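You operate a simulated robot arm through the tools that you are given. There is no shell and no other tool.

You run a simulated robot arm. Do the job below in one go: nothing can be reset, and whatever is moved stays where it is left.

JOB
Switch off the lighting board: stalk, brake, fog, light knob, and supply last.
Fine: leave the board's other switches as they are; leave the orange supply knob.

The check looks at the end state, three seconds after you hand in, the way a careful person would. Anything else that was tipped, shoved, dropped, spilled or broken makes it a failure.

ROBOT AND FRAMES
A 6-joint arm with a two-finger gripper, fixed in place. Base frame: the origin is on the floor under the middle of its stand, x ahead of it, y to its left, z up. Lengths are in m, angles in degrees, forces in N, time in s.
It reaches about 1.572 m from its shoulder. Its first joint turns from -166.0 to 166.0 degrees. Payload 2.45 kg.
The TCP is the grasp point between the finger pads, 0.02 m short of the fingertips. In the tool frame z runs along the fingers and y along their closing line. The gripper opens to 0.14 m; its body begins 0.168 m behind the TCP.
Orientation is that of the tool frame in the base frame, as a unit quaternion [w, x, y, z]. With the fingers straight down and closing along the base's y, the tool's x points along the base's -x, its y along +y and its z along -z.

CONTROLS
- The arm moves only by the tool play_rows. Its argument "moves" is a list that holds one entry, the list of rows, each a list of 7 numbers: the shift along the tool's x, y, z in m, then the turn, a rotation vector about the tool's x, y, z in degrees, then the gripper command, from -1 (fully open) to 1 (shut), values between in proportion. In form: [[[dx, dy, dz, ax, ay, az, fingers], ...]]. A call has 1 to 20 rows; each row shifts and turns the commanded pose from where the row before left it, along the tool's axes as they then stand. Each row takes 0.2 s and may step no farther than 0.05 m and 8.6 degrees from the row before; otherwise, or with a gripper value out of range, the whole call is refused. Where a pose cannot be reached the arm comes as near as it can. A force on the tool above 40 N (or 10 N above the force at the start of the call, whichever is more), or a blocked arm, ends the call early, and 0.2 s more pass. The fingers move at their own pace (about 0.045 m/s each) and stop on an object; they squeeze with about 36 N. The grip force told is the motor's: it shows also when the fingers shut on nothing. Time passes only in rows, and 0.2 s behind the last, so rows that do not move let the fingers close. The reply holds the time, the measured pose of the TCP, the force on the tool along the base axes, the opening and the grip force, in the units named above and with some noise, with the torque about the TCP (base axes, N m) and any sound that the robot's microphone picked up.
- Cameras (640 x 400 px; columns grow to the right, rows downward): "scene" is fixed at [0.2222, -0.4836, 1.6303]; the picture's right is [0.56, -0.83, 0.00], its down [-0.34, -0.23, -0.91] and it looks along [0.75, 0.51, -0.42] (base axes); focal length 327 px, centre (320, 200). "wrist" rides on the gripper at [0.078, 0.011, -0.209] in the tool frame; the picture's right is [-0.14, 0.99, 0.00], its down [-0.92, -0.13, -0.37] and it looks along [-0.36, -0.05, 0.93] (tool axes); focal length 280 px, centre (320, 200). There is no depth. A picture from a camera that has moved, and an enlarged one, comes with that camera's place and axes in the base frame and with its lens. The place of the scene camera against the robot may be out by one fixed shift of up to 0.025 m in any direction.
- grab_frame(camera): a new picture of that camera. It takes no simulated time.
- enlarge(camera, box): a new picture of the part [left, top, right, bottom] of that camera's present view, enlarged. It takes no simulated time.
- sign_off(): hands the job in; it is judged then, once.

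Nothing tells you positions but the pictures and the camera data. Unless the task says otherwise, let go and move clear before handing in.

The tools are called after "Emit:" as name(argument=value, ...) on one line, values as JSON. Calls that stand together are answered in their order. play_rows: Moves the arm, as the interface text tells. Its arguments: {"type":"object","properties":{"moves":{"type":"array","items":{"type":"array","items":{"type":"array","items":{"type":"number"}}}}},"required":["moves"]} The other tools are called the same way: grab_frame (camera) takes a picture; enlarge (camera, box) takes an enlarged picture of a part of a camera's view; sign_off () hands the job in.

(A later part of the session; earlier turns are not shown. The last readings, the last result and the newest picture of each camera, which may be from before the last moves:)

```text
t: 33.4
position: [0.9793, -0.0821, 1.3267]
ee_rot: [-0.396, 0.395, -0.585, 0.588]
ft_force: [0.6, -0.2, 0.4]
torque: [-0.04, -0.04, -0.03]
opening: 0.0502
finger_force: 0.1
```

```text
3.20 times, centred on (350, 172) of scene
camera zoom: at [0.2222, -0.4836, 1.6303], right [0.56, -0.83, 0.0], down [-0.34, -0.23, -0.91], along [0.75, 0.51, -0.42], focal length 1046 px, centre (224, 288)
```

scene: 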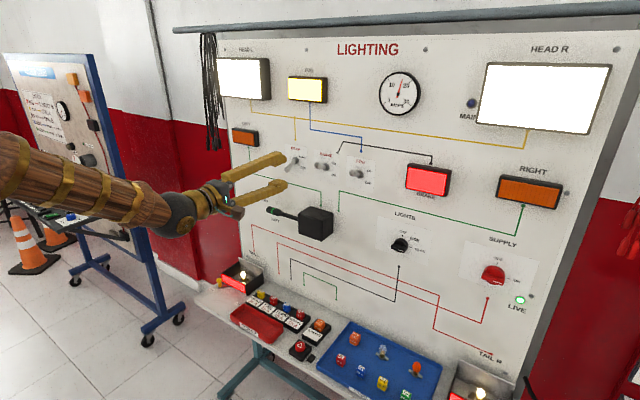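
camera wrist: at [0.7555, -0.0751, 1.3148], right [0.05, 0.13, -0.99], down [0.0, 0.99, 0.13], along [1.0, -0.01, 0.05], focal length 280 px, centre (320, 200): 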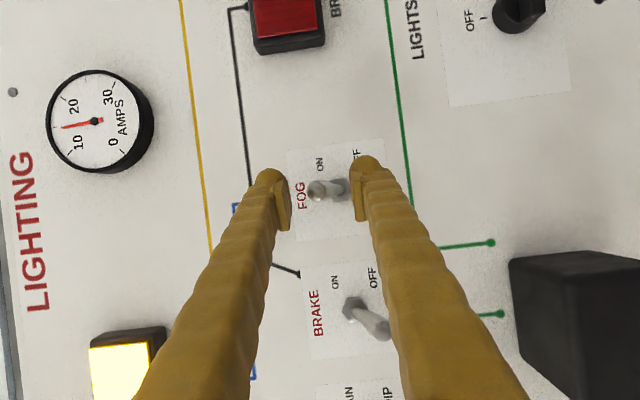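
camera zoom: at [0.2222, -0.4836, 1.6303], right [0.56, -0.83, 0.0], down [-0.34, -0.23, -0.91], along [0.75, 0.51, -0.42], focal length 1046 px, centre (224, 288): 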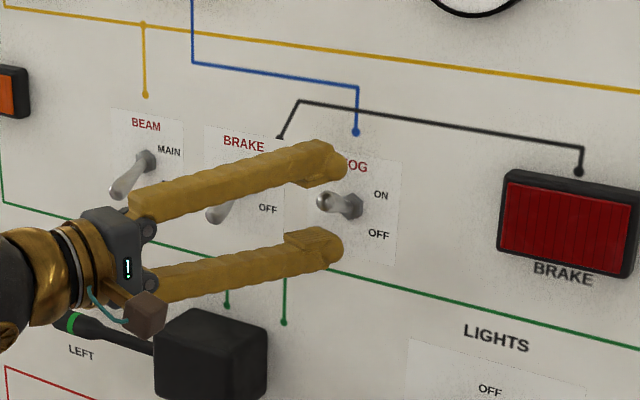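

FOG's lever is in the gap, set up the same way as BRAKE. I'll push it down.

Emit:
play_rows(moves=[[[0, 0.008, 0, 0, 0, 0, 0.286], [0, 0.008, 0, 0, 0, 0, 0.286], [0, 0.008, 0, 0, 0, 0, 0.286], [0, 0.008, 0, 0, 0, 0, 0.286], [0, 0.008, 0, 0, 0, 0, 0.286], [0, 0.005, 0, 0, 0, 0, 0.286], [0, 0, 0, 0, 0, 0, 0.286]]])

Emit:
grab_frame(camera="scene")

Emit:
grab_frame(camera="wrist")

```text
t: 35.0
position: [0.9791, -0.0812, 1.2814]
ee_rot: [-0.396, 0.396, -0.585, 0.587]
ft_force: [-0.4, -0.3, -0.1]
torque: [0.01, 0.0, 0.0]
opening: 0.0499
finger_force: 0.1
```

```text
taken
```

scene: 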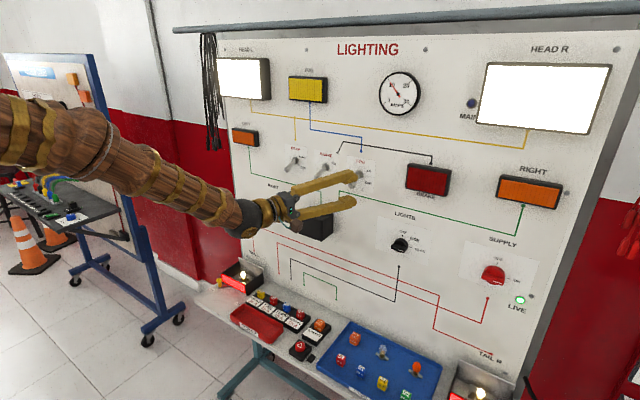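

```text
taken
camera wrist: at [0.7561, -0.0754, 1.2695], right [0.05, 0.13, -0.99], down [0.0, 0.99, 0.13], along [1.0, -0.01, 0.05], focal length 280 px, centre (320, 200)
```

wrist: 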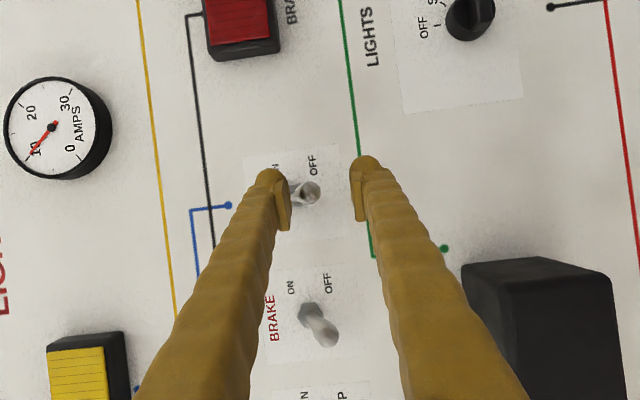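

FOG is off: its lamp is dark and the ammeter has dropped to 10 A. The knobs are further right and need a straight grip, so I have to bring the wrist round to its other configuration. First I'll back away, go up and fold the arm back.

Emit:
play_rows(moves=[[[0, 0, -0.03, 0, 0, 0, 0.286], [0, 0, -0.03, 0, 0, 0, 0.286], [0, 0, -0.03, 0, 0, 0, 0.286], [0, 0, -0.03, 0, 0, 0, 0.286], [0, -0.04, -0.028, 0, 0, 0, 0.286], [0, -0.04, -0.028, 0, 0, 0, 0.286], [0, -0.04, -0.028, 0, 0, 0, 0.286], [0, -0.04, -0.028, 0, 0, 0, 0.286], [0, -0.04, -0.028, 0, 0, 0, 0.286], [0, -0.01, -0.03, 0, 0, 0, 0.286], [0, -0.01, -0.03, 0, 0, 0, 0.286], [0, 0, 0, 0, 0, 0, 0.286]]])

Emit:
grab_frame(camera="scene")

```text
t: 37.6
position: [0.6822, 0.0381, 1.5016]
ee_rot: [-0.397, 0.395, -0.584, 0.587]
ft_force: [-0.2, 0.2, 0.5]
torque: [-0.01, -0.02, 0.01]
opening: 0.0501
finger_force: 0.0
```

```text
taken
```

scene: 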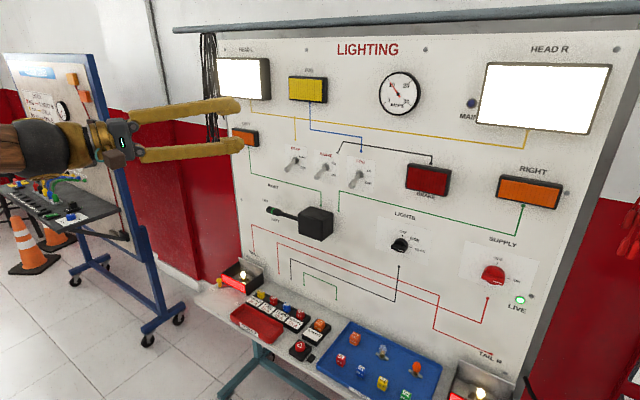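

All three toggles now point down and the stalk is centred. I'll swing the fingers down to unwind the wrist.

Emit:
play_rows(moves=[[[0, 0, 0, -8.2, 0, 0, 0.286], [0, 0, 0, -8.2, 0, 0, 0.286], [0, 0, 0, -8.2, 0, 0, 0.286], [0, 0, 0, -8.2, 0, 0, 0.286], [0, 0, 0, -8.2, 0, 0, 0.286], [0, 0, 0, -8.2, 0, 0, 0.286], [0, 0, 0, -8.2, 0, 0, 0.286], [0, 0, 0, 0, 0, 0, 0.286]]])

```text
t: 39.4
position: [0.6815, 0.039, 1.5007]
ee_rot: [0.158, -0.538, 0.795, -0.233]
ft_force: [-0.6, 0.4, -0.9]
torque: [-0.04, -0.02, 0.04]
opening: 0.0501
finger_force: 0.2
```

Emit:
play_rows(moves=[[[0, 0, 0, -8.2, 0, 0, 0.286], [0, 0, 0, -8.2, 0, 0, 0.286], [0, 0, 0, -8.2, 0, 0, 0.286], [0, 0, 0, -8.0, 0, 0, 0.286], [0, 0, 0, 0, 0, 8.0, 0.286], [0, 0, 0, 0, 0, 8.0, 0.286], [0, 0, 0, 0, 0, 8.0, 0.286], [0, 0, 0, 0, 0, 8.0, 0.286], [0, 0, 0, 0, 0, 8.0, 0.286], [0, 0, 0, 0, 0, 8.0, 0.286], [0, 0, 0, 0, 0, 8.0, 0.286], [0, 0, 0, 0, 0, 8.0, 0.286], [0, 0, 0, 0, 0, 8.0, 0.286], [0, 0, 0, 0, 0, 8.0, 0.286], [0, 0, 0, 0, 0, 0, 0.286]]])

```text
t: 42.6
position: [0.6828, 0.0376, 1.5009]
ee_rot: [0.002, 0.105, 0.994, 0.0]
ft_force: [0.2, 0.2, 0.0]
torque: [0.0, 0.01, 0.01]
opening: 0.0499
finger_force: 0.0
```

Emit:
play_rows(moves=[[[0, 0, 0, 0, 0, 7.8, 0.0], [0, 0, 0, 0, 0, 7.8, 0.0], [0, 0, 0, 0, 0, 7.8, 0.0], [0, 0, 0, 0, 0, 7.8, 0.0], [0, 0, 0, 0, 0, 7.8, 0.0], [0, 0, 0, 0, 0, 7.8, 0.0], [0, 0, 0, 0, 0, 7.8, 0.0], [0, 0, 0, 0, 0, 7.8, 0.0], [0, 0, 0, 0, 0, 7.8, 0.0], [0, 0, 0, 0, 0, 7.8, 0.0], [-0.045, 0, 0, 0, 0, 0, 0.0], [-0.045, 0, 0, 0, 0, 0, 0.0], [-0.045, 0, 0, 0, 0, 0, 0.0], [-0.045, 0, 0, 0, 0, 0, 0.0], [-0.045, 0, 0, 0, 0, 0, 0.0], [-0.045, 0, 0, 0, 0, 0, 0.0], [0, 0, 0, 0, 0, 0, 0.0]]])

Emit:
grab_frame(camera="scene")

Emit:
grab_frame(camera="wrist")

```text
t: 46.2
position: [0.6826, -0.2315, 1.5009]
ee_rot: [0.001, 0.706, 0.708, 0.0]
ft_force: [0.3, -0.1, 0.6]
torque: [0.04, 0.0, -0.01]
opening: 0.0698
finger_force: 0.0
```

```text
taken
```

scene: 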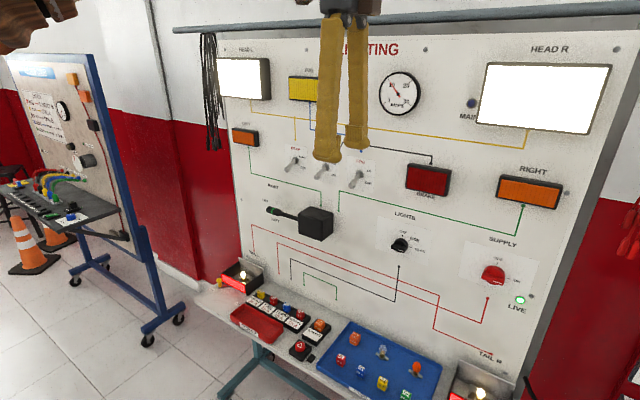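

```text
taken
camera wrist: at [0.6921, -0.1522, 1.7097], right [0.99, -0.14, 0.0], down [-0.13, -0.92, 0.37], along [-0.05, -0.37, -0.93], focal length 280 px, centre (320, 200)
```

wrist: 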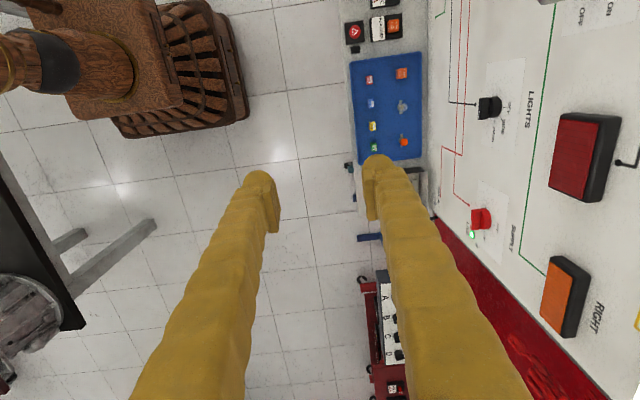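

Emit:
enlarge(camera="wrist", box=[430, 60, 590, 160])

Emit:
enlarge(camera="wrist", box=[420, 170, 580, 270])

```text
4.00 times, centred on (510, 110) of wrist
camera zoom: at [0.6921, -0.1522, 1.7097], right [0.99, -0.14, 0.0], down [-0.13, -0.92, 0.37], along [-0.05, -0.37, -0.93], focal length 1122 px, centre (-440, 560)
```

zoom: 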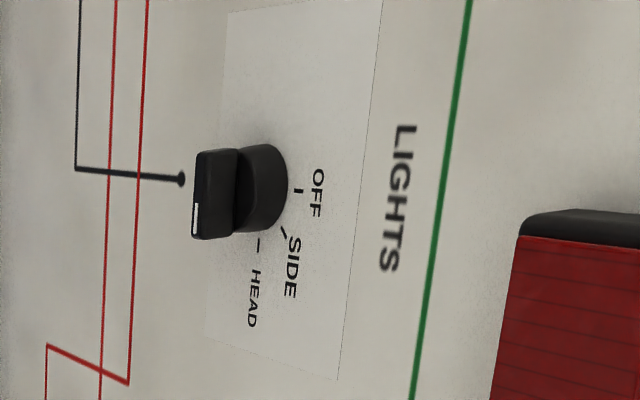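

```text
4.00 times, centred on (500, 220) of wrist
camera zoom: at [0.6921, -0.1522, 1.7097], right [0.99, -0.14, 0.0], down [-0.13, -0.92, 0.37], along [-0.05, -0.37, -0.93], focal length 1122 px, centre (-400, 120)
```

zoom: 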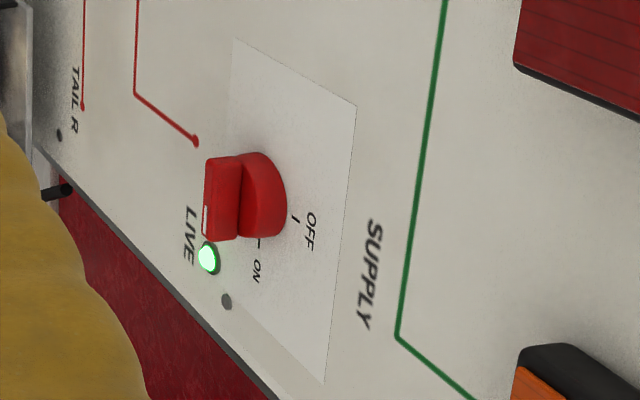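

The lights and supply knobs are clearly visible from above: ridge fronts at x≈0.997 and disc fronts at x≈1.018. I'll pitch the fingers back up to face the board on this side.

Emit:
play_rows(moves=[[[0, 0, 0, -8.2, 0, 0, 0.0], [0, 0, 0, -8.2, 0, 0, 0.0], [0, 0, 0, -8.2, 0, 0, 0.0], [0, 0, 0, -8.2, 0, 0, 0.0], [0, 0, 0, -8.2, 0, 0, 0.0], [0, 0, 0, -8.2, 0, 0, 0.0], [0, 0, 0, -8.2, 0, 0, 0.0], [0, 0, 0, -8.2, 0, 0, 0.0], [0, 0, 0, -8.2, 0, 0, 0.0], [0, 0, 0, -8.2, 0, 0, 0.0], [0, 0, 0, -8.0, 0, 0, 0.0], [0, 0, 0, 0, 0, 0, 0.0]]])

Emit:
grab_frame(camera="wrist")

```text
t: 49.0
position: [0.7351, -0.2665, 1.415]
ee_rot: [0.458, 0.539, 0.507, 0.492]
ft_force: [0.2, -0.3, 1.3]
torque: [0.01, 0.01, -0.02]
opening: 0.07
finger_force: 0.0
stopped in row 12: the arm was blocked; the commanded pose is now the measured one
```

```text
taken
camera wrist: at [0.5268, -0.1899, 1.4507], right [0.09, -0.2, 0.97], down [-0.38, -0.91, -0.15], along [0.92, -0.36, -0.16], focal length 280 px, centre (320, 200)
```

wrist: 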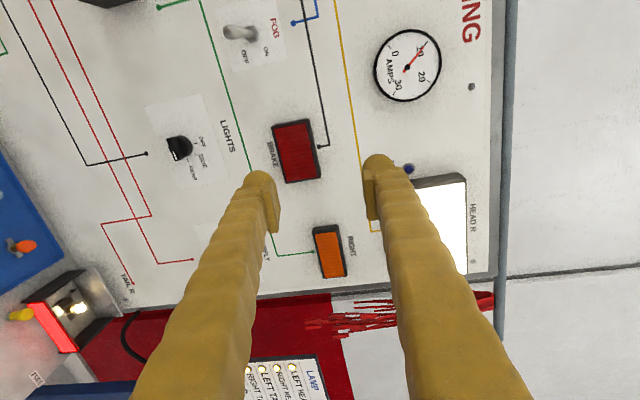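

Emit:
grab_frame(camera="scene")

Emit:
play_rows(moves=[[[0, 0, 0, 0, 0, 0, 0.0], [0, 0, 0, 0, 0, 0, 0.0]]])

```text
taken
```

scene: 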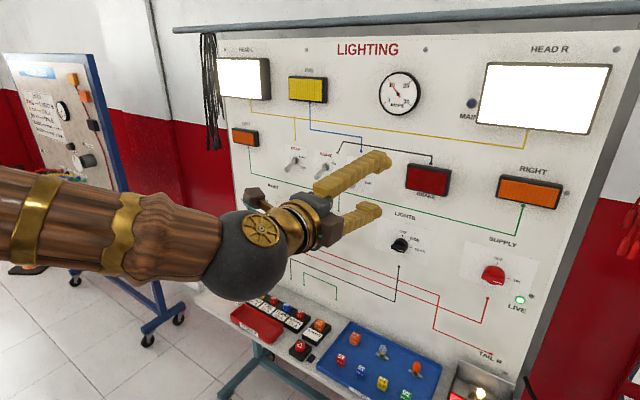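

```text
t: 49.6
position: [0.7341, -0.2671, 1.4153]
ee_rot: [0.458, 0.539, 0.507, 0.492]
ft_force: [-0.2, 0.6, 0.1]
torque: [0.0, -0.01, 0.01]
opening: 0.0697
finger_force: 0.0
```

The wrist lagged while passing a fast point but is settled and clear. I'll gently square up the orientation.

Emit:
play_rows(moves=[[[0, -0.01, 0.01, -1.36, 0.09, -0.95, 0.0], [0, -0.01, 0.01, -1.36, 0.09, -0.95, 0.0], [0, -0.01, 0.01, -1.36, 0.09, -0.95, 0.0], [0, -0.01, 0.01, -1.35, 0.09, -0.95, 0.0], [0, 0, 0, 0, 0, 0, 0.0]]])

```text
t: 50.8
position: [0.7716, -0.2662, 1.3754]
ee_rot: [0.499, 0.497, 0.502, 0.502]
ft_force: [1.3, -0.2, 0.0]
torque: [-0.03, -0.03, 0.0]
opening: 0.07
finger_force: 0.1
```

Emit:
play_rows(moves=[[[0.0, -0.036, 0.012, 0, 0, 0, 0.0], [0.0, -0.036, 0.012, 0, 0, 0, 0.0], [0.0, -0.036, 0.012, 0, 0, 0, 0.0], [0.0, -0.036, 0.012, 0, 0, 0, 0.0], [0.01, -0.036, 0.012, 0, 0, 0, 0.0], [0.015, -0.036, 0.012, 0, 0, 0, 0.0], [0.015, -0.036, 0.012, 0, 0, 0, 0.0], [0, 0, 0, 0, 0, 0, 0.0]]])

Emit:
grab_frame(camera="wrist")

Emit:
grab_frame(camera="scene")

```text
t: 52.6
position: [0.8539, -0.2247, 1.1218]
ee_rot: [0.5, 0.497, 0.502, 0.501]
ft_force: [0.1, 0.2, 0.1]
torque: [0.0, -0.01, 0.0]
opening: 0.07
finger_force: 0.0
```

```text
taken
camera wrist: at [0.6435, -0.1475, 1.1323], right [0.0, -0.14, 0.99], down [-0.36, -0.92, -0.13], along [0.93, -0.36, -0.05], focal length 280 px, centre (320, 200)
```

wrist: 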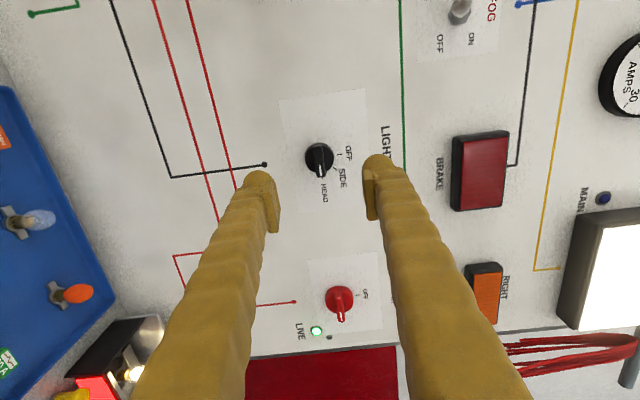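

```text
taken
```

scene: 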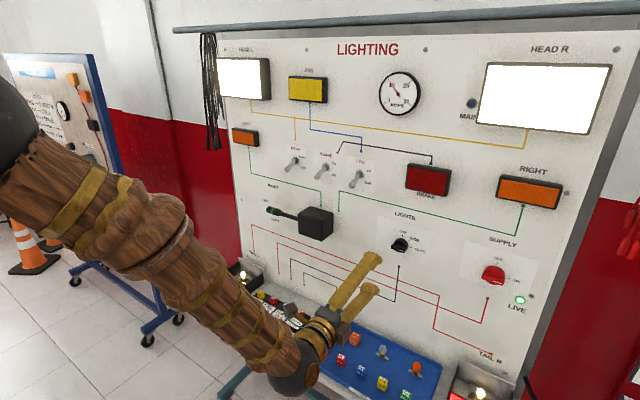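

Emit:
enlarge(camera="wrist", box=[270, 110, 390, 210])

Emit:
enlarge(camera="wrist", box=[290, 250, 400, 350])

Emit:
enlarge(camera="scene", box=[330, 210, 530, 335])

```text
4.00 times, centred on (330, 160) of wrist
camera zoom: at [0.6435, -0.1475, 1.1323], right [0.0, -0.14, 0.99], down [-0.36, -0.92, -0.13], along [0.93, -0.36, -0.05], focal length 1122 px, centre (280, 360)
```

zoom: 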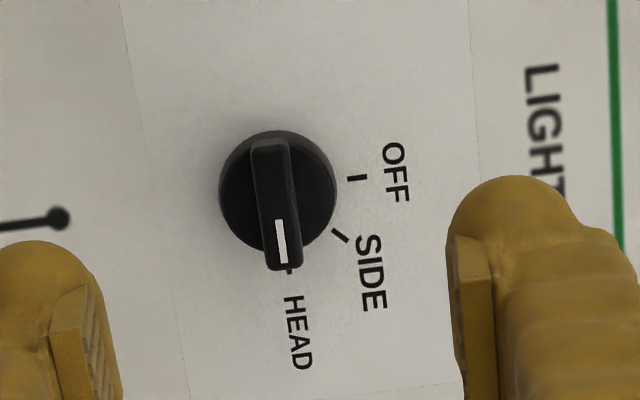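

```text
4.00 times, centred on (345, 300) of wrist
camera zoom: at [0.6435, -0.1475, 1.1323], right [0.0, -0.14, 0.99], down [-0.36, -0.92, -0.13], along [0.93, -0.36, -0.05], focal length 1122 px, centre (220, -200)
```

zoom: 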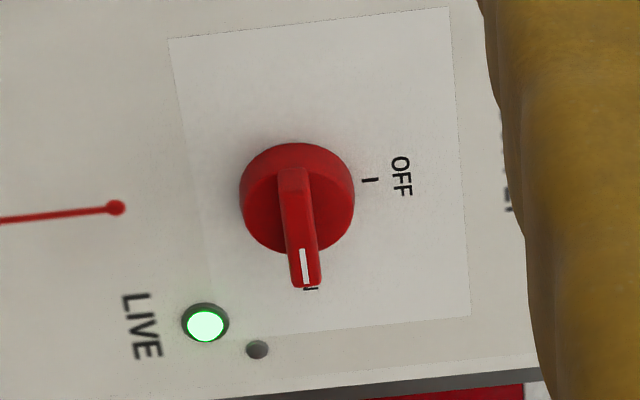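

```text
3.20 times, centred on (430, 272) of scene
camera zoom: at [0.2222, -0.4836, 1.6303], right [0.56, -0.83, 0.0], down [-0.34, -0.23, -0.91], along [0.75, 0.51, -0.42], focal length 1046 px, centre (-32, -32)
```

zoom: 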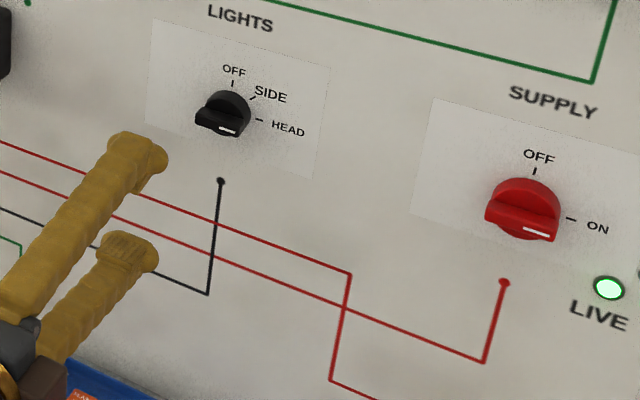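

The LIGHTS knob is at HEAD: ridge horizontal, knob axis at about y≈-0.231, z≈1.119. I'll centre on it and advance partway.

Emit:
play_rows(moves=[[[-0.0065, -0.0026, 0.02, 0, -0.45, 0, 0.3], [0, 0, 0.03, 0, 0, 0, 0.4], [0, 0, 0.03, 0, 0, 0, 0.4], [0, 0, 0.026, 0, 0, 0, 0.4], [0, 0, 0, 0, 0, 0, 0.4]]])

Emit:
grab_frame(camera="wrist")

Emit:
enlarge(camera="wrist", box=[240, 130, 400, 250])

Emit:
enlarge(camera="scene", box=[330, 190, 490, 310])

```text
t: 53.8
position: [0.9595, -0.2312, 1.1206]
ee_rot: [0.501, 0.499, 0.501, 0.499]
ft_force: [-0.1, 0.5, 0.1]
torque: [-0.01, 0.0, 0.0]
opening: 0.0422
finger_force: 0.1
```

```text
taken
camera wrist: at [0.7509, -0.1519, 1.13], right [0.0, -0.14, 0.99], down [-0.37, -0.92, -0.13], along [0.93, -0.37, -0.05], focal length 280 px, centre (320, 200)
```

wrist: 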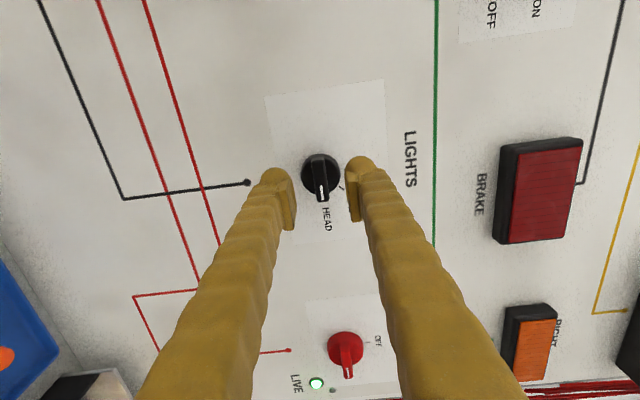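

```text
3.33 times, centred on (320, 190) of wrist
camera zoom: at [0.7509, -0.1519, 1.13], right [0.0, -0.14, 0.99], down [-0.37, -0.92, -0.13], along [0.93, -0.37, -0.05], focal length 935 px, centre (320, 233)
```

zoom: 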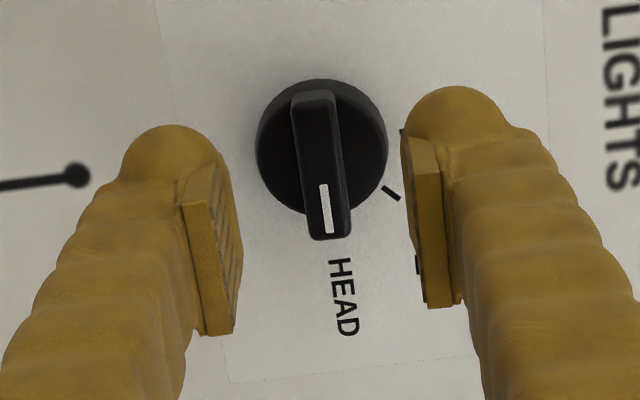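

```text
3.33 times, centred on (410, 250) of scene
camera zoom: at [0.2222, -0.4836, 1.6303], right [0.56, -0.83, 0.0], down [-0.34, -0.23, -0.91], along [0.75, 0.51, -0.42], focal length 1090 px, centre (20, 33)
```

zoom: 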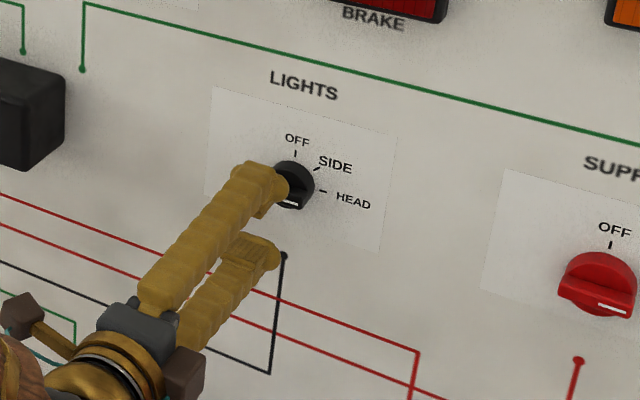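

The ridge is centred between the fingers. I'll advance over it in small steps and check clearance before gripping.

Emit:
play_rows(moves=[[[0, -0.001, 0.015, 0, 0, 0, 0.43], [0, 0, 0.012, 0, 0, 0, 0.43], [0, 0, 0.01, 0, 0, 0, 0.43], [0, 0, 0, 0, 0, 0, 0.43]]])

Emit:
enlarge(camera="wrist", box=[240, 130, 400, 250])

Emit:
enlarge(camera="scene", box=[360, 210, 440, 270])

```text
t: 54.8
position: [0.9977, -0.2308, 1.1186]
ee_rot: [0.501, 0.499, 0.5, 0.5]
ft_force: [-0.1, 0.1, -0.4]
torque: [0.01, 0.01, -0.01]
opening: 0.0399
finger_force: 0.0
```

```text
3.33 times, centred on (320, 190) of wrist
camera zoom: at [0.7879, -0.1517, 1.1288], right [0.0, -0.14, 0.99], down [-0.37, -0.92, -0.13], along [0.93, -0.37, -0.05], focal length 935 px, centre (320, 233)
```

zoom: 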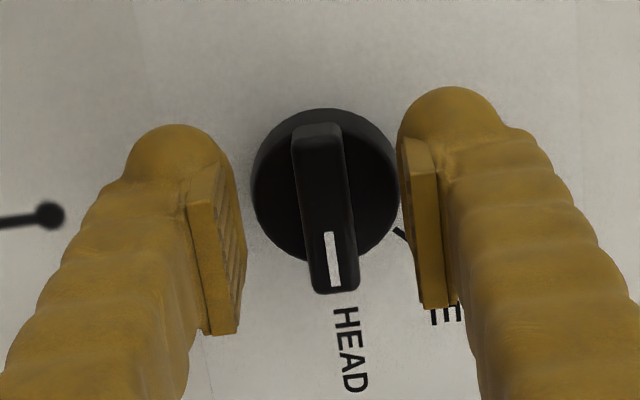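

```text
6.67 times, centred on (400, 240) of scene
camera zoom: at [0.2222, -0.4836, 1.6303], right [0.56, -0.83, 0.0], down [-0.34, -0.23, -0.91], along [0.75, 0.51, -0.42], focal length 2179 px, centre (-213, -67)
```

zoom: 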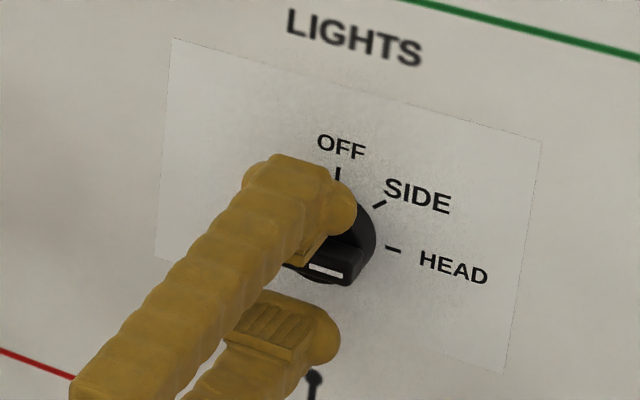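

The ridge is between the pads. I'll go in another 2 mm and close on it.

Emit:
play_rows(moves=[[[0, 0, 0.002, 0, 0, 0, 0.43], [0, 0, 0, 0, 0, 0, 0.7], [0, 0, 0, 0, 0, 0, 0.9], [0, 0, 0, 0, 0, 0, 0.9], [0, 0, 0, 0, 0, 0, 0.9]]])

Emit:
enlarge(camera="wrist", box=[240, 130, 400, 250])

Emit:
enlarge(camera="scene", box=[360, 210, 440, 270])

```text
t: 56.0
position: [0.9995, -0.2311, 1.12]
ee_rot: [0.502, 0.499, 0.5, 0.499]
ft_force: [6.3, 1.0, 12.2]
torque: [-0.09, -0.12, -0.01]
opening: 0.0119
finger_force: 38.9
```

```text
3.33 times, centred on (320, 190) of wrist
camera zoom: at [0.79, -0.1518, 1.1294], right [0.0, -0.14, 0.99], down [-0.37, -0.92, -0.13], along [0.93, -0.37, -0.05], focal length 935 px, centre (320, 233)
```

zoom: 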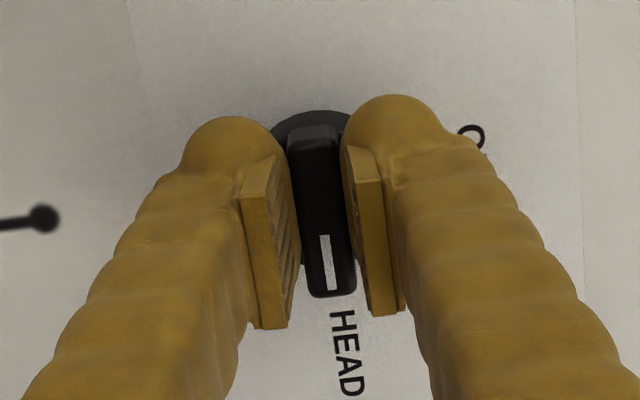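

```text
6.67 times, centred on (400, 240) of scene
camera zoom: at [0.2222, -0.4836, 1.6303], right [0.56, -0.83, 0.0], down [-0.34, -0.23, -0.91], along [0.75, 0.51, -0.42], focal length 2179 px, centre (-213, -67)
```

zoom: 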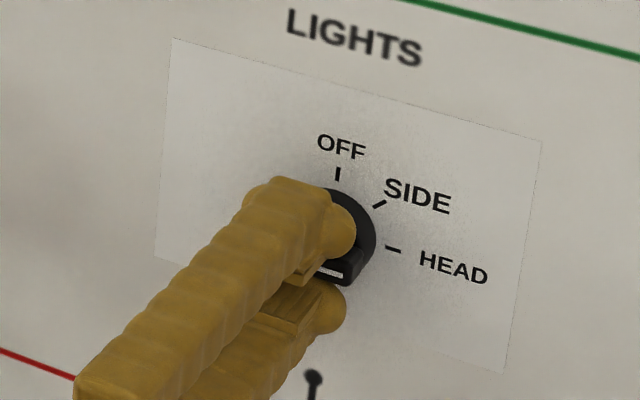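

The ridge is gripped (12 mm opening). I'll ease the height up 1.5 mm to relieve side load, then turn it counter-clockwise toward OFF in stages.

Emit:
play_rows(moves=[[[0, 0.0012, 0, 0, 0, 0, 0.9], [0, 0, 0, 0, 0, -6, 0.9], [0, 0, 0, 0, 0, -8, 0.9], [0, 0, 0, 0, 0, -8, 0.9], [0, 0, 0, 0, 0, -8, 0.9]]])

Emit:
enlarge(camera="wrist", box=[240, 130, 400, 250])

```text
t: 57.2
position: [0.9996, -0.2311, 1.1178]
ee_rot: [0.612, 0.354, 0.613, 0.352]
ft_force: [2.3, -4.7, -16.0]
torque: [0.11, 0.08, -0.16]
opening: 0.0119
finger_force: 38.3
```

```text
3.33 times, centred on (320, 190) of wrist
camera zoom: at [0.7899, -0.1573, 1.0879], right [0.0, 0.38, 0.93], down [-0.37, -0.86, 0.35], along [0.93, -0.34, 0.14], focal length 935 px, centre (320, 233)
```

zoom: 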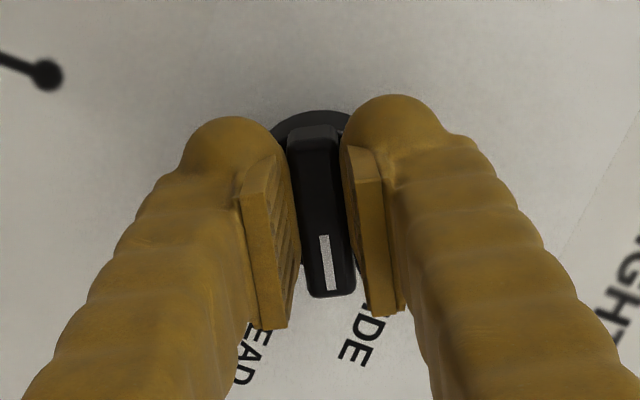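

Emit:
play_rows(moves=[[[0.0003, -0.0006, 0, 0, 0, -7.5, 0.9], [0, 0, 0, 0, 0, -7.5, 0.9], [0, 0, 0, 0, 0, -7.5, 0.9], [0, 0, 0, 0, 0, -7.5, 0.9]]])

Emit:
enlarge(camera="wrist", box=[240, 130, 400, 250])

```text
t: 58.0
position: [1.0003, -0.2327, 1.116]
ee_rot: [0.665, 0.24, 0.667, 0.236]
ft_force: [12.7, -6.2, -3.6]
torque: [0.05, 0.06, -0.04]
opening: 0.0121
finger_force: 38.7
stopped in row 3: the force on the tool passed its limit at 42 N (the readings are from after the stop); the commanded pose is now the measured one
```

```text
3.33 times, centred on (320, 190) of wrist
camera zoom: at [0.7899, -0.1731, 1.0632], right [0.01, 0.68, 0.73], down [-0.37, -0.68, 0.63], along [0.93, -0.27, 0.25], focal length 935 px, centre (320, 233)
```

zoom: 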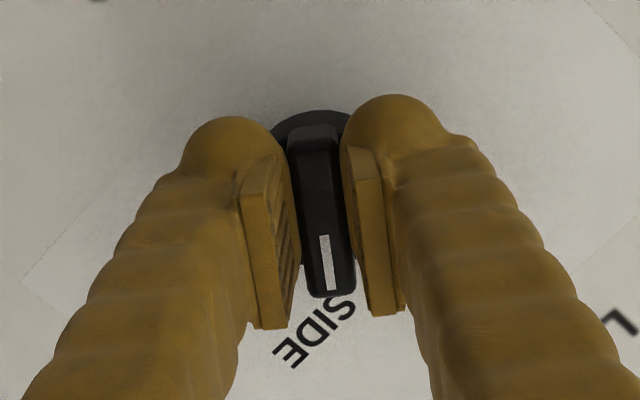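

The knob is around SIDE, but off-centre load tripped the force limit. I'll loosen, re-centre on the knob axis and then look.

Emit:
play_rows(moves=[[[0, 0, 0, 0, 0, 0, 0.6], [0, 0, 0, 0, 0, 0, 0.55], [-0.0015, 0.0024, 0, 0, 0, 0, 0.55], [0, 0, 0, 0, 0, 0, 0.55]]])

Emit:
enlarge(camera="wrist", box=[240, 130, 400, 250])

Emit:
grab_frame(camera="scene")

```text
t: 59.0
position: [0.9985, -0.23, 1.1204]
ee_rot: [0.665, 0.239, 0.667, 0.237]
ft_force: [-0.3, -0.1, 0.1]
torque: [-0.01, -0.01, 0.02]
opening: 0.0315
finger_force: 0.0
```

```text
3.33 times, centred on (320, 190) of wrist
camera zoom: at [0.7897, -0.1719, 1.066], right [0.0, 0.68, 0.73], down [-0.37, -0.68, 0.63], along [0.93, -0.27, 0.25], focal length 935 px, centre (320, 233)
```

zoom: 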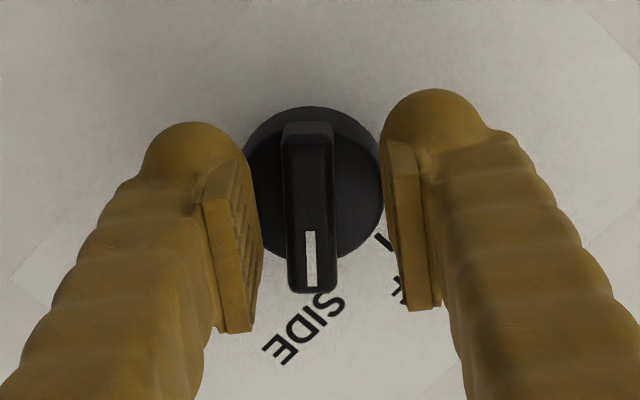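

```text
taken
```

scene: 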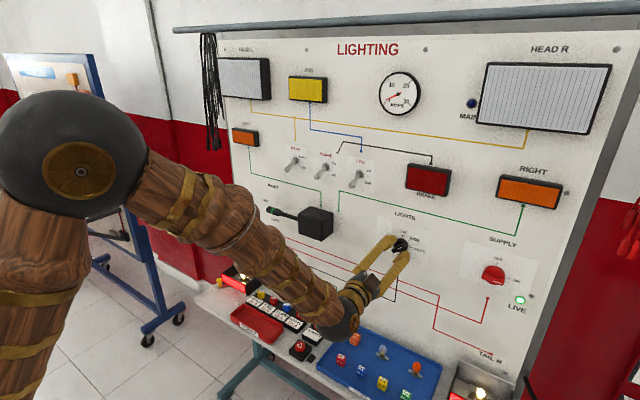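

The headlamps are out: the knob is in the SIDE detent, halfway. I'll align to the ridge, regrip and finish the turn to OFF more slowly.

Emit:
play_rows(moves=[[[0, -0.0022, 0.001, 0, 0, 5, 0.55], [0, 0, 0, 0, 0, 0, 0.55]]])

Emit:
enlarge(camera="wrist", box=[240, 130, 400, 250])

```text
t: 59.6
position: [1.0012, -0.2332, 1.1176]
ee_rot: [0.654, 0.268, 0.656, 0.264]
ft_force: [0.0, -0.9, 0.2]
torque: [-0.01, -0.01, 0.02]
opening: 0.0316
finger_force: 0.1
```

```text
3.33 times, centred on (320, 190) of wrist
camera zoom: at [0.7907, -0.1693, 1.0698], right [0.0, 0.61, 0.79], down [-0.37, -0.73, 0.57], along [0.93, -0.29, 0.22], focal length 935 px, centre (320, 233)
```

zoom: 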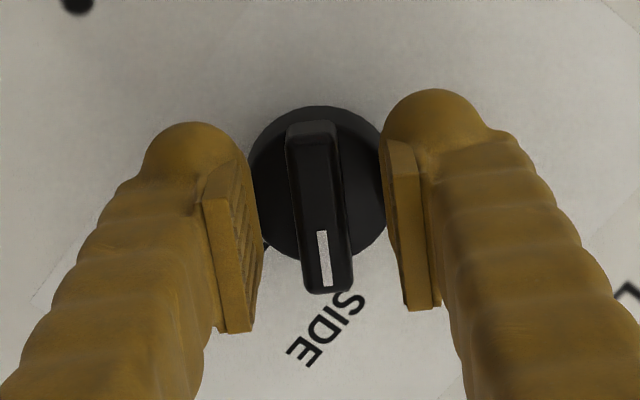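

Emit:
play_rows(moves=[[[-0.0009, 0, 0, 0, 0, 0, 0.75], [0, 0, 0, 0, 0, 0, 0.9], [0, 0, 0, 0, 0, 0, 0.9], [0, 0, 0, 0, 0, 0, 0.9]]])

```text
t: 60.6
position: [1.0, -0.234, 1.1179]
ee_rot: [0.654, 0.267, 0.656, 0.265]
ft_force: [3.6, -5.8, -3.1]
torque: [-0.02, 0.0, -0.04]
opening: 0.012
finger_force: 38.9
```

Emit:
play_rows(moves=[[[0, -0.0003, 0, 0, 0, -4, 0.9], [0, 0, 0, 0, 0, -4, 0.9], [0, 0, 0, 0, 0, -4, 0.9], [0, 0, 0, 0, 0, -4, 0.9]]])

```text
t: 61.6
position: [1.0, -0.2342, 1.1181]
ee_rot: [0.685, 0.174, 0.687, 0.172]
ft_force: [-1.7, -9.6, -6.9]
torque: [0.03, 0.07, -0.05]
opening: 0.0117
finger_force: 39.2
```

Emit:
play_rows(moves=[[[0, -0.0006, 0, 0, 0, -4, 0.9], [0, 0, 0, 0, 0, -4, 0.9], [0, 0, 0, 0, 0, -4, 0.9], [0, 0, 0, 0, 0, -4, 0.9]]])

Emit:
enlarge(camera="wrist", box=[240, 130, 400, 250])

```text
t: 62.6
position: [0.9991, -0.2355, 1.1184]
ee_rot: [0.702, 0.076, 0.704, 0.075]
ft_force: [-0.9, -7.7, -10.9]
torque: [0.04, 0.14, -0.09]
opening: 0.012
finger_force: 39.1
```

```text
3.33 times, centred on (320, 190) of wrist
camera zoom: at [0.7905, -0.2063, 1.0441], right [0.0, 0.94, 0.34], down [-0.37, -0.32, 0.87], along [0.93, -0.13, 0.34], focal length 935 px, centre (320, 233)
```

zoom: 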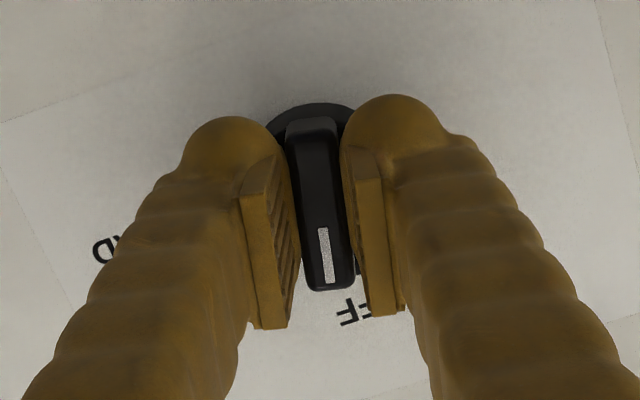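

Emit:
play_rows(moves=[[[0.0003, -0.0005, 0, 0, 0, -4, 0.9], [0, 0, 0, 0, 0, -4, 0.9], [0, 0, 0, 0, 0, -4, 0.9], [0, 0, 0, 0, 0, -1, 0.9], [0, 0, 0, 0, 0, 0, 0.9]]])

Emit:
enlarge(camera="wrist", box=[240, 130, 400, 250])

Emit:
grab_frame(camera="scene")

```text
t: 63.8
position: [0.9997, -0.2352, 1.1169]
ee_rot: [0.706, -0.003, 0.708, -0.004]
ft_force: [-4.8, -10.6, -9.2]
torque: [0.36, 0.1, -0.12]
opening: 0.0126
finger_force: 38.6
```

```text
3.33 times, centred on (320, 190) of wrist
camera zoom: at [0.7905, -0.224, 1.0397], right [0.0, 0.99, 0.13], down [-0.37, -0.12, 0.92], along [0.93, -0.05, 0.36], focal length 935 px, centre (320, 233)
```

zoom: 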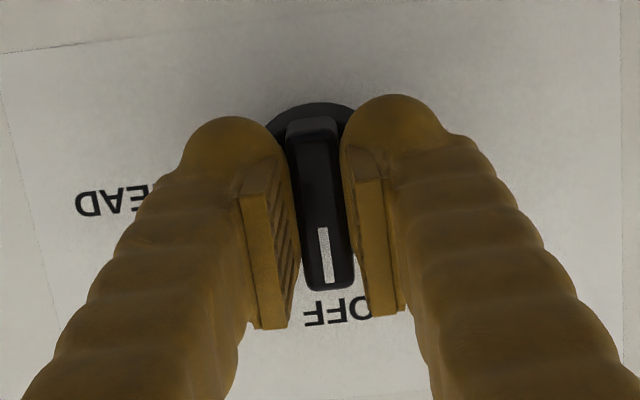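

```text
taken
```

scene: 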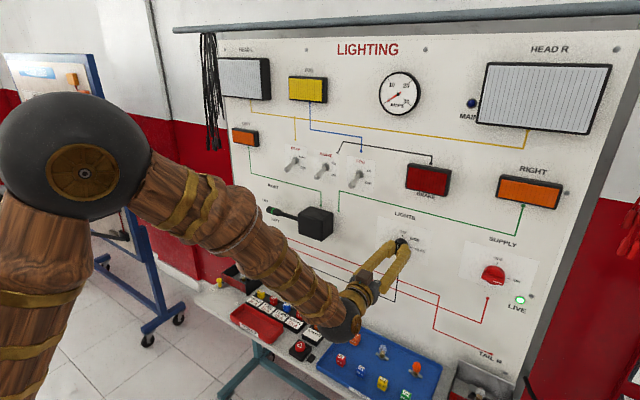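

The knob is at OFF and the tail lamps are dark. I'll release and retreat straight back.

Emit:
play_rows(moves=[[[0, 0, 0, 0, 0, 0, 0.6], [0, 0, 0, 0, 0, 0, 0.43], [0, 0, 0, 0, 0, 0, 0.43], [0, 0, -0.02, 0, 0, 0, 0.43], [0, 0, -0.03, 0, 0, 0, 0.43], [0, 0, -0.04, 0, 0, 0, 0.43], [0, 0, -0.04, 0, 0, 0, 0.2], [0, 0, 0, 0, 0, 0, 0.2]]])

Emit:
grab_frame(camera="wrist")

Emit:
grab_frame(camera="scene")

Emit:
enlarge(camera="scene", box=[340, 200, 540, 325])

```text
t: 65.6
position: [0.8692, -0.2331, 1.1189]
ee_rot: [0.706, -0.004, 0.709, -0.006]
ft_force: [-0.7, -0.2, 0.4]
torque: [0.01, 0.01, 0.0]
opening: 0.0561
finger_force: 0.1
```

```text
taken
camera wrist: at [0.6603, -0.2225, 1.0406], right [0.0, 0.99, 0.13], down [-0.37, -0.12, 0.92], along [0.93, -0.05, 0.36], focal length 280 px, centre (320, 200)
```

wrist: 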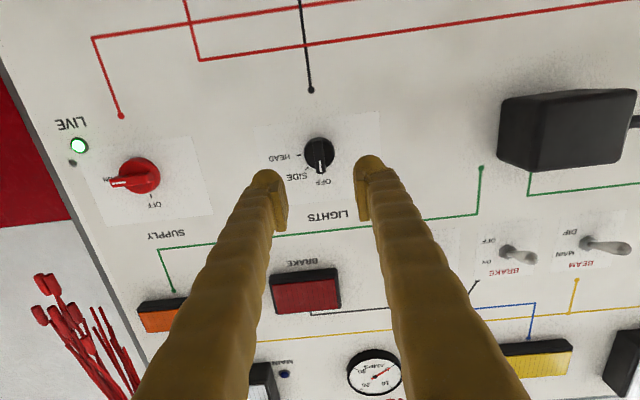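

```text
taken
```

scene: 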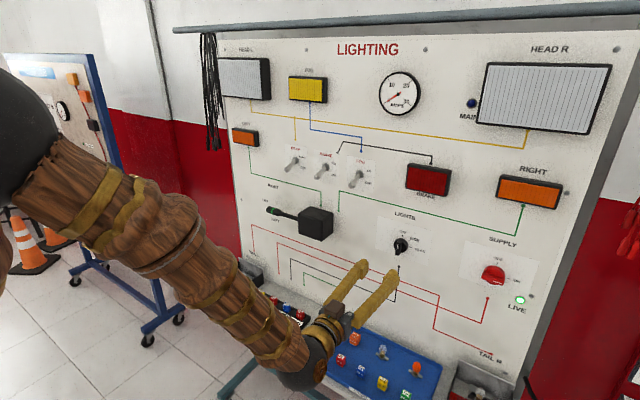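

```text
3.20 times, centred on (440, 262) of scene
camera zoom: at [0.2222, -0.4836, 1.6303], right [0.56, -0.83, 0.0], down [-0.34, -0.23, -0.91], along [0.75, 0.51, -0.42], focal length 1046 px, centre (-64, 0)
```

zoom: 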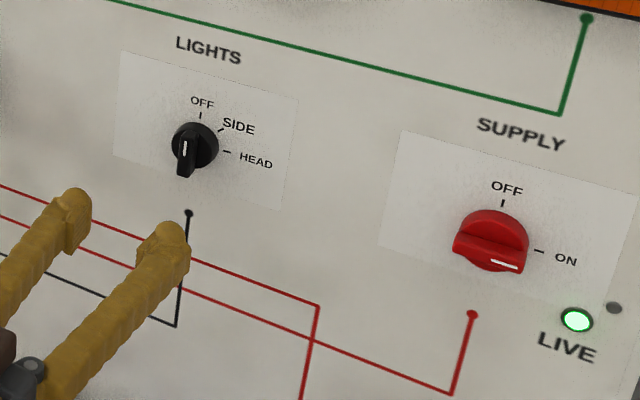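

LIGHTS points at OFF. Now the last one, the red SUPPLY at about (y≈-0.472, z≈1.119): I'll slide right along the board at a safe distance and roll the fingers back to vertical closing.

Emit:
play_rows(moves=[[[0, -0.04, -0.002, 0, 0, 0, 0.2], [0, -0.04, -0.002, 0, 0, 0, 0.2], [0, -0.04, -0.002, 0, 0, 0, 0.2], [0, -0.04, -0.002, 0, 0, 0, 0.2], [0, -0.04, -0.002, 0, 0, 0, 0.2], [0, -0.038, -0.002, 0, 0, 0, 0.2], [0, 0, 0, 0, 0, 0, 0.2]]])

Emit:
grab_frame(camera="scene")

Emit:
grab_frame(camera="wrist")

```text
t: 67.2
position: [0.8571, -0.4729, 1.1236]
ee_rot: [0.706, -0.003, 0.708, -0.005]
ft_force: [0.0, 0.2, 0.2]
torque: [0.0, -0.02, 0.01]
opening: 0.0558
finger_force: 0.1
```

```text
taken
```

scene: 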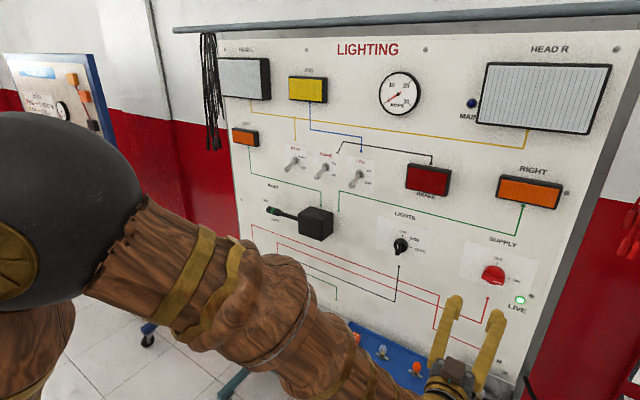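

```text
taken
camera wrist: at [0.6481, -0.4616, 1.0443], right [0.0, 0.99, 0.13], down [-0.37, -0.12, 0.92], along [0.93, -0.05, 0.36], focal length 280 px, centre (320, 200)
```

wrist: 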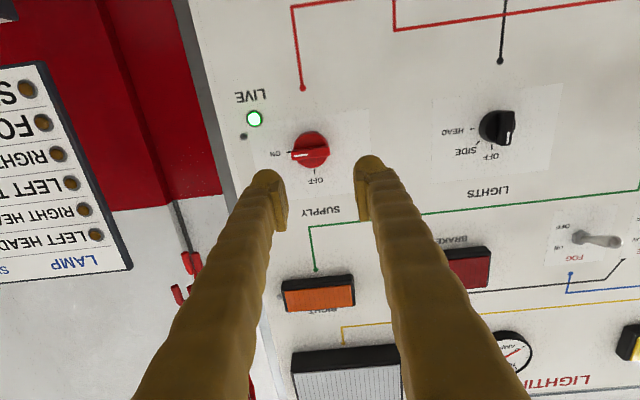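

Emit:
play_rows(moves=[[[0, 0, 0, 0, 0, 8.2, 0.2], [0, 0, 0, 0, 0, 8.2, 0.2], [0, 0, 0, 0, 0, 8.2, 0.2], [0, 0, 0, 0, 0, 8.2, 0.2], [0, 0, 0, 0, 0, 8.2, 0.2], [0, 0, 0, 0, 0, 8.2, 0.2], [0, 0, 0, 0, 0, 8.2, 0.2], [0, 0, 0, 0, 0, 8.2, 0.2], [0, 0, 0, 0, 0, 8.2, 0.2], [0, 0, 0, 0, 0, 8.2, 0.2], [0, 0, 0, 0, 0, 8.4, 0.2], [0, 0, 0, 0, 0, 0, 0.2]]])

Emit:
grab_frame(camera="wrist")

Emit:
enlarge(camera="wrist", box=[240, 110, 400, 230])

```text
t: 69.8
position: [0.8577, -0.4721, 1.1212]
ee_rot: [0.501, 0.501, 0.501, 0.497]
ft_force: [0.0, -0.7, 0.0]
torque: [0.01, -0.02, 0.0]
opening: 0.056
finger_force: 0.1
```

```text
taken
camera wrist: at [0.648, -0.3928, 1.1319], right [0.0, -0.13, 0.99], down [-0.37, -0.92, -0.12], along [0.93, -0.37, -0.05], focal length 280 px, centre (320, 200)
```

wrist: 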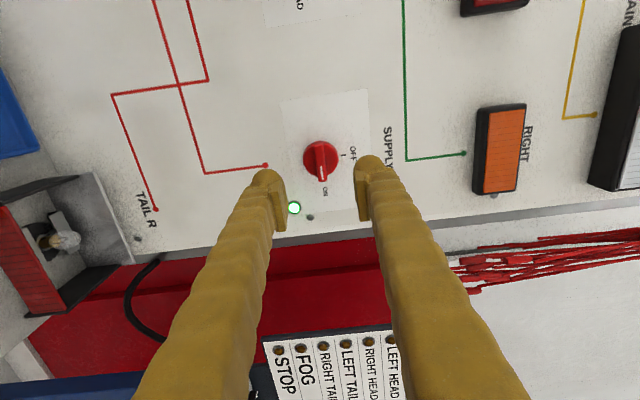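

```text
3.33 times, centred on (320, 170) of wrist
camera zoom: at [0.648, -0.3928, 1.1319], right [0.0, -0.13, 0.99], down [-0.37, -0.92, -0.12], along [0.93, -0.37, -0.05], focal length 935 px, centre (320, 300)
```

zoom: 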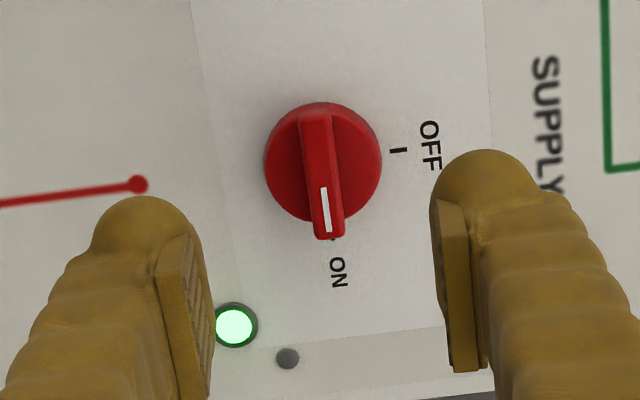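

SUPPLY is at ON with its ridge horizontal. Triangulating from two views puts its axis at about y≈-0.485, z≈1.119, ridge front x≈1.014. I'll centre and advance partway.

Emit:
play_rows(moves=[[[-0.0128, -0.001, 0.02, 0, 0, 0, 0.3], [0, 0, 0.03, 0, 0, 0, 0.35], [0, 0, 0.03, 0, 0, 0, 0.4], [0, 0, 0.025, 0, 0, 0, 0.4], [0, 0, 0, 0, 0, 0, 0.4]]])

Emit:
enlarge(camera="wrist", box=[240, 130, 400, 250])

Emit:
grab_frame(camera="wrist")

```text
t: 71.0
position: [0.9622, -0.4846, 1.1199]
ee_rot: [0.502, 0.501, 0.501, 0.497]
ft_force: [0.9, 0.3, -0.9]
torque: [-0.02, -0.01, -0.02]
opening: 0.042
finger_force: 0.1
```

```text
3.33 times, centred on (320, 190) of wrist
camera zoom: at [0.7531, -0.4049, 1.1303], right [0.0, -0.13, 0.99], down [-0.37, -0.92, -0.12], along [0.93, -0.37, -0.05], focal length 935 px, centre (320, 233)
```

zoom: 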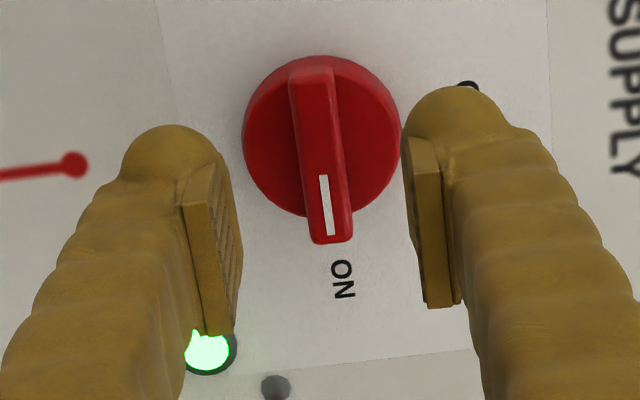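

```text
taken
camera wrist: at [0.7531, -0.4049, 1.1303], right [0.0, -0.13, 0.99], down [-0.37, -0.92, -0.12], along [0.93, -0.37, -0.05], focal length 280 px, centre (320, 200)
```

wrist: 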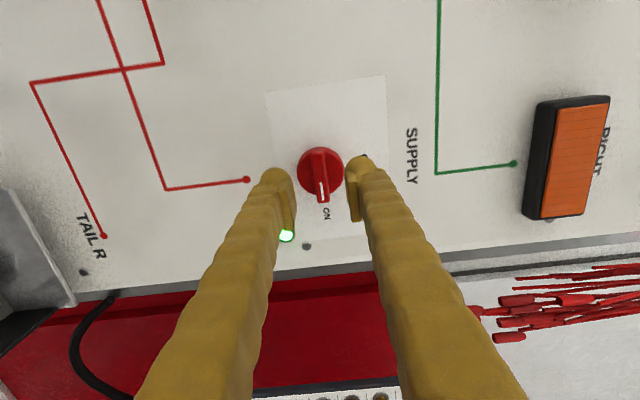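

Well centred. I'll advance over the ridge and close.

Emit:
play_rows(moves=[[[0, 0, 0.015, 0, 0, 0, 0.43], [0, 0, 0.015, 0, 0, 0, 0.43], [0, 0, 0.012, 0, 0, 0, 0.43], [0, 0, 0, 0, 0, 0, 0.43]]])

Emit:
enlarge(camera="wrist", box=[240, 130, 400, 250])

```text
t: 72.0
position: [1.0055, -0.485, 1.1193]
ee_rot: [0.501, 0.501, 0.501, 0.497]
ft_force: [-0.6, 0.3, -0.2]
torque: [-0.01, 0.01, 0.0]
opening: 0.0398
finger_force: 0.1
```

```text
3.33 times, centred on (320, 190) of wrist
camera zoom: at [0.7955, -0.4058, 1.1307], right [0.0, -0.13, 0.99], down [-0.37, -0.92, -0.12], along [0.93, -0.37, -0.05], focal length 935 px, centre (320, 233)
```

zoom: 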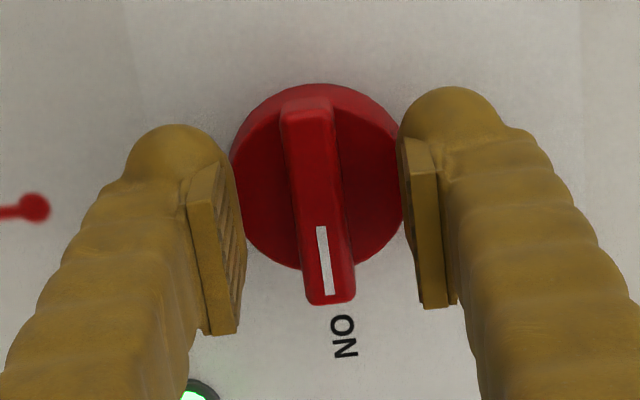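

Emit:
play_rows(moves=[[[0, -0.0012, 0.001, 0, 0, 0, 0.43], [0, 0, 0, 0, 0, 0, 0.7], [0, 0, 0, 0, 0, 0, 0.9], [0, 0, 0, 0, 0, 0, 0.9], [0, 0, 0, 0, 0, 0, 0.9]]])

Emit:
enlarge(camera="wrist", box=[240, 130, 400, 250])

```text
t: 72.8
position: [1.0038, -0.4859, 1.1207]
ee_rot: [0.502, 0.501, 0.5, 0.497]
ft_force: [-9.8, 1.3, 0.7]
torque: [0.03, -0.23, 0.07]
opening: 0.0131
finger_force: 4.6
stopped in row 3: the force on the tool passed its limit at 51 N (the readings are from after the stop); the commanded pose is now the measured one
```

```text
3.33 times, centred on (320, 190) of wrist
camera zoom: at [0.7951, -0.4068, 1.1304], right [0.0, -0.13, 0.99], down [-0.37, -0.92, -0.12], along [0.93, -0.37, -0.05], focal length 935 px, centre (320, 233)
```

zoom: 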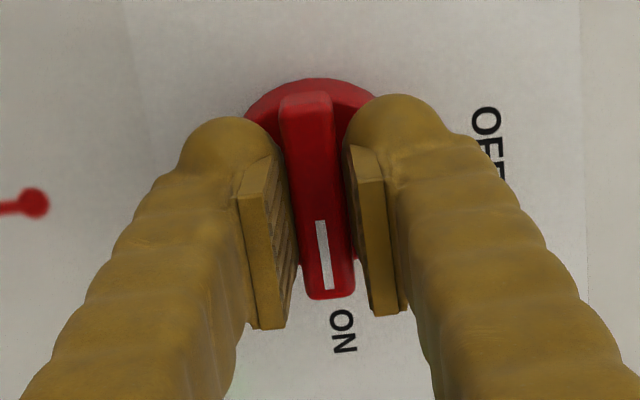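

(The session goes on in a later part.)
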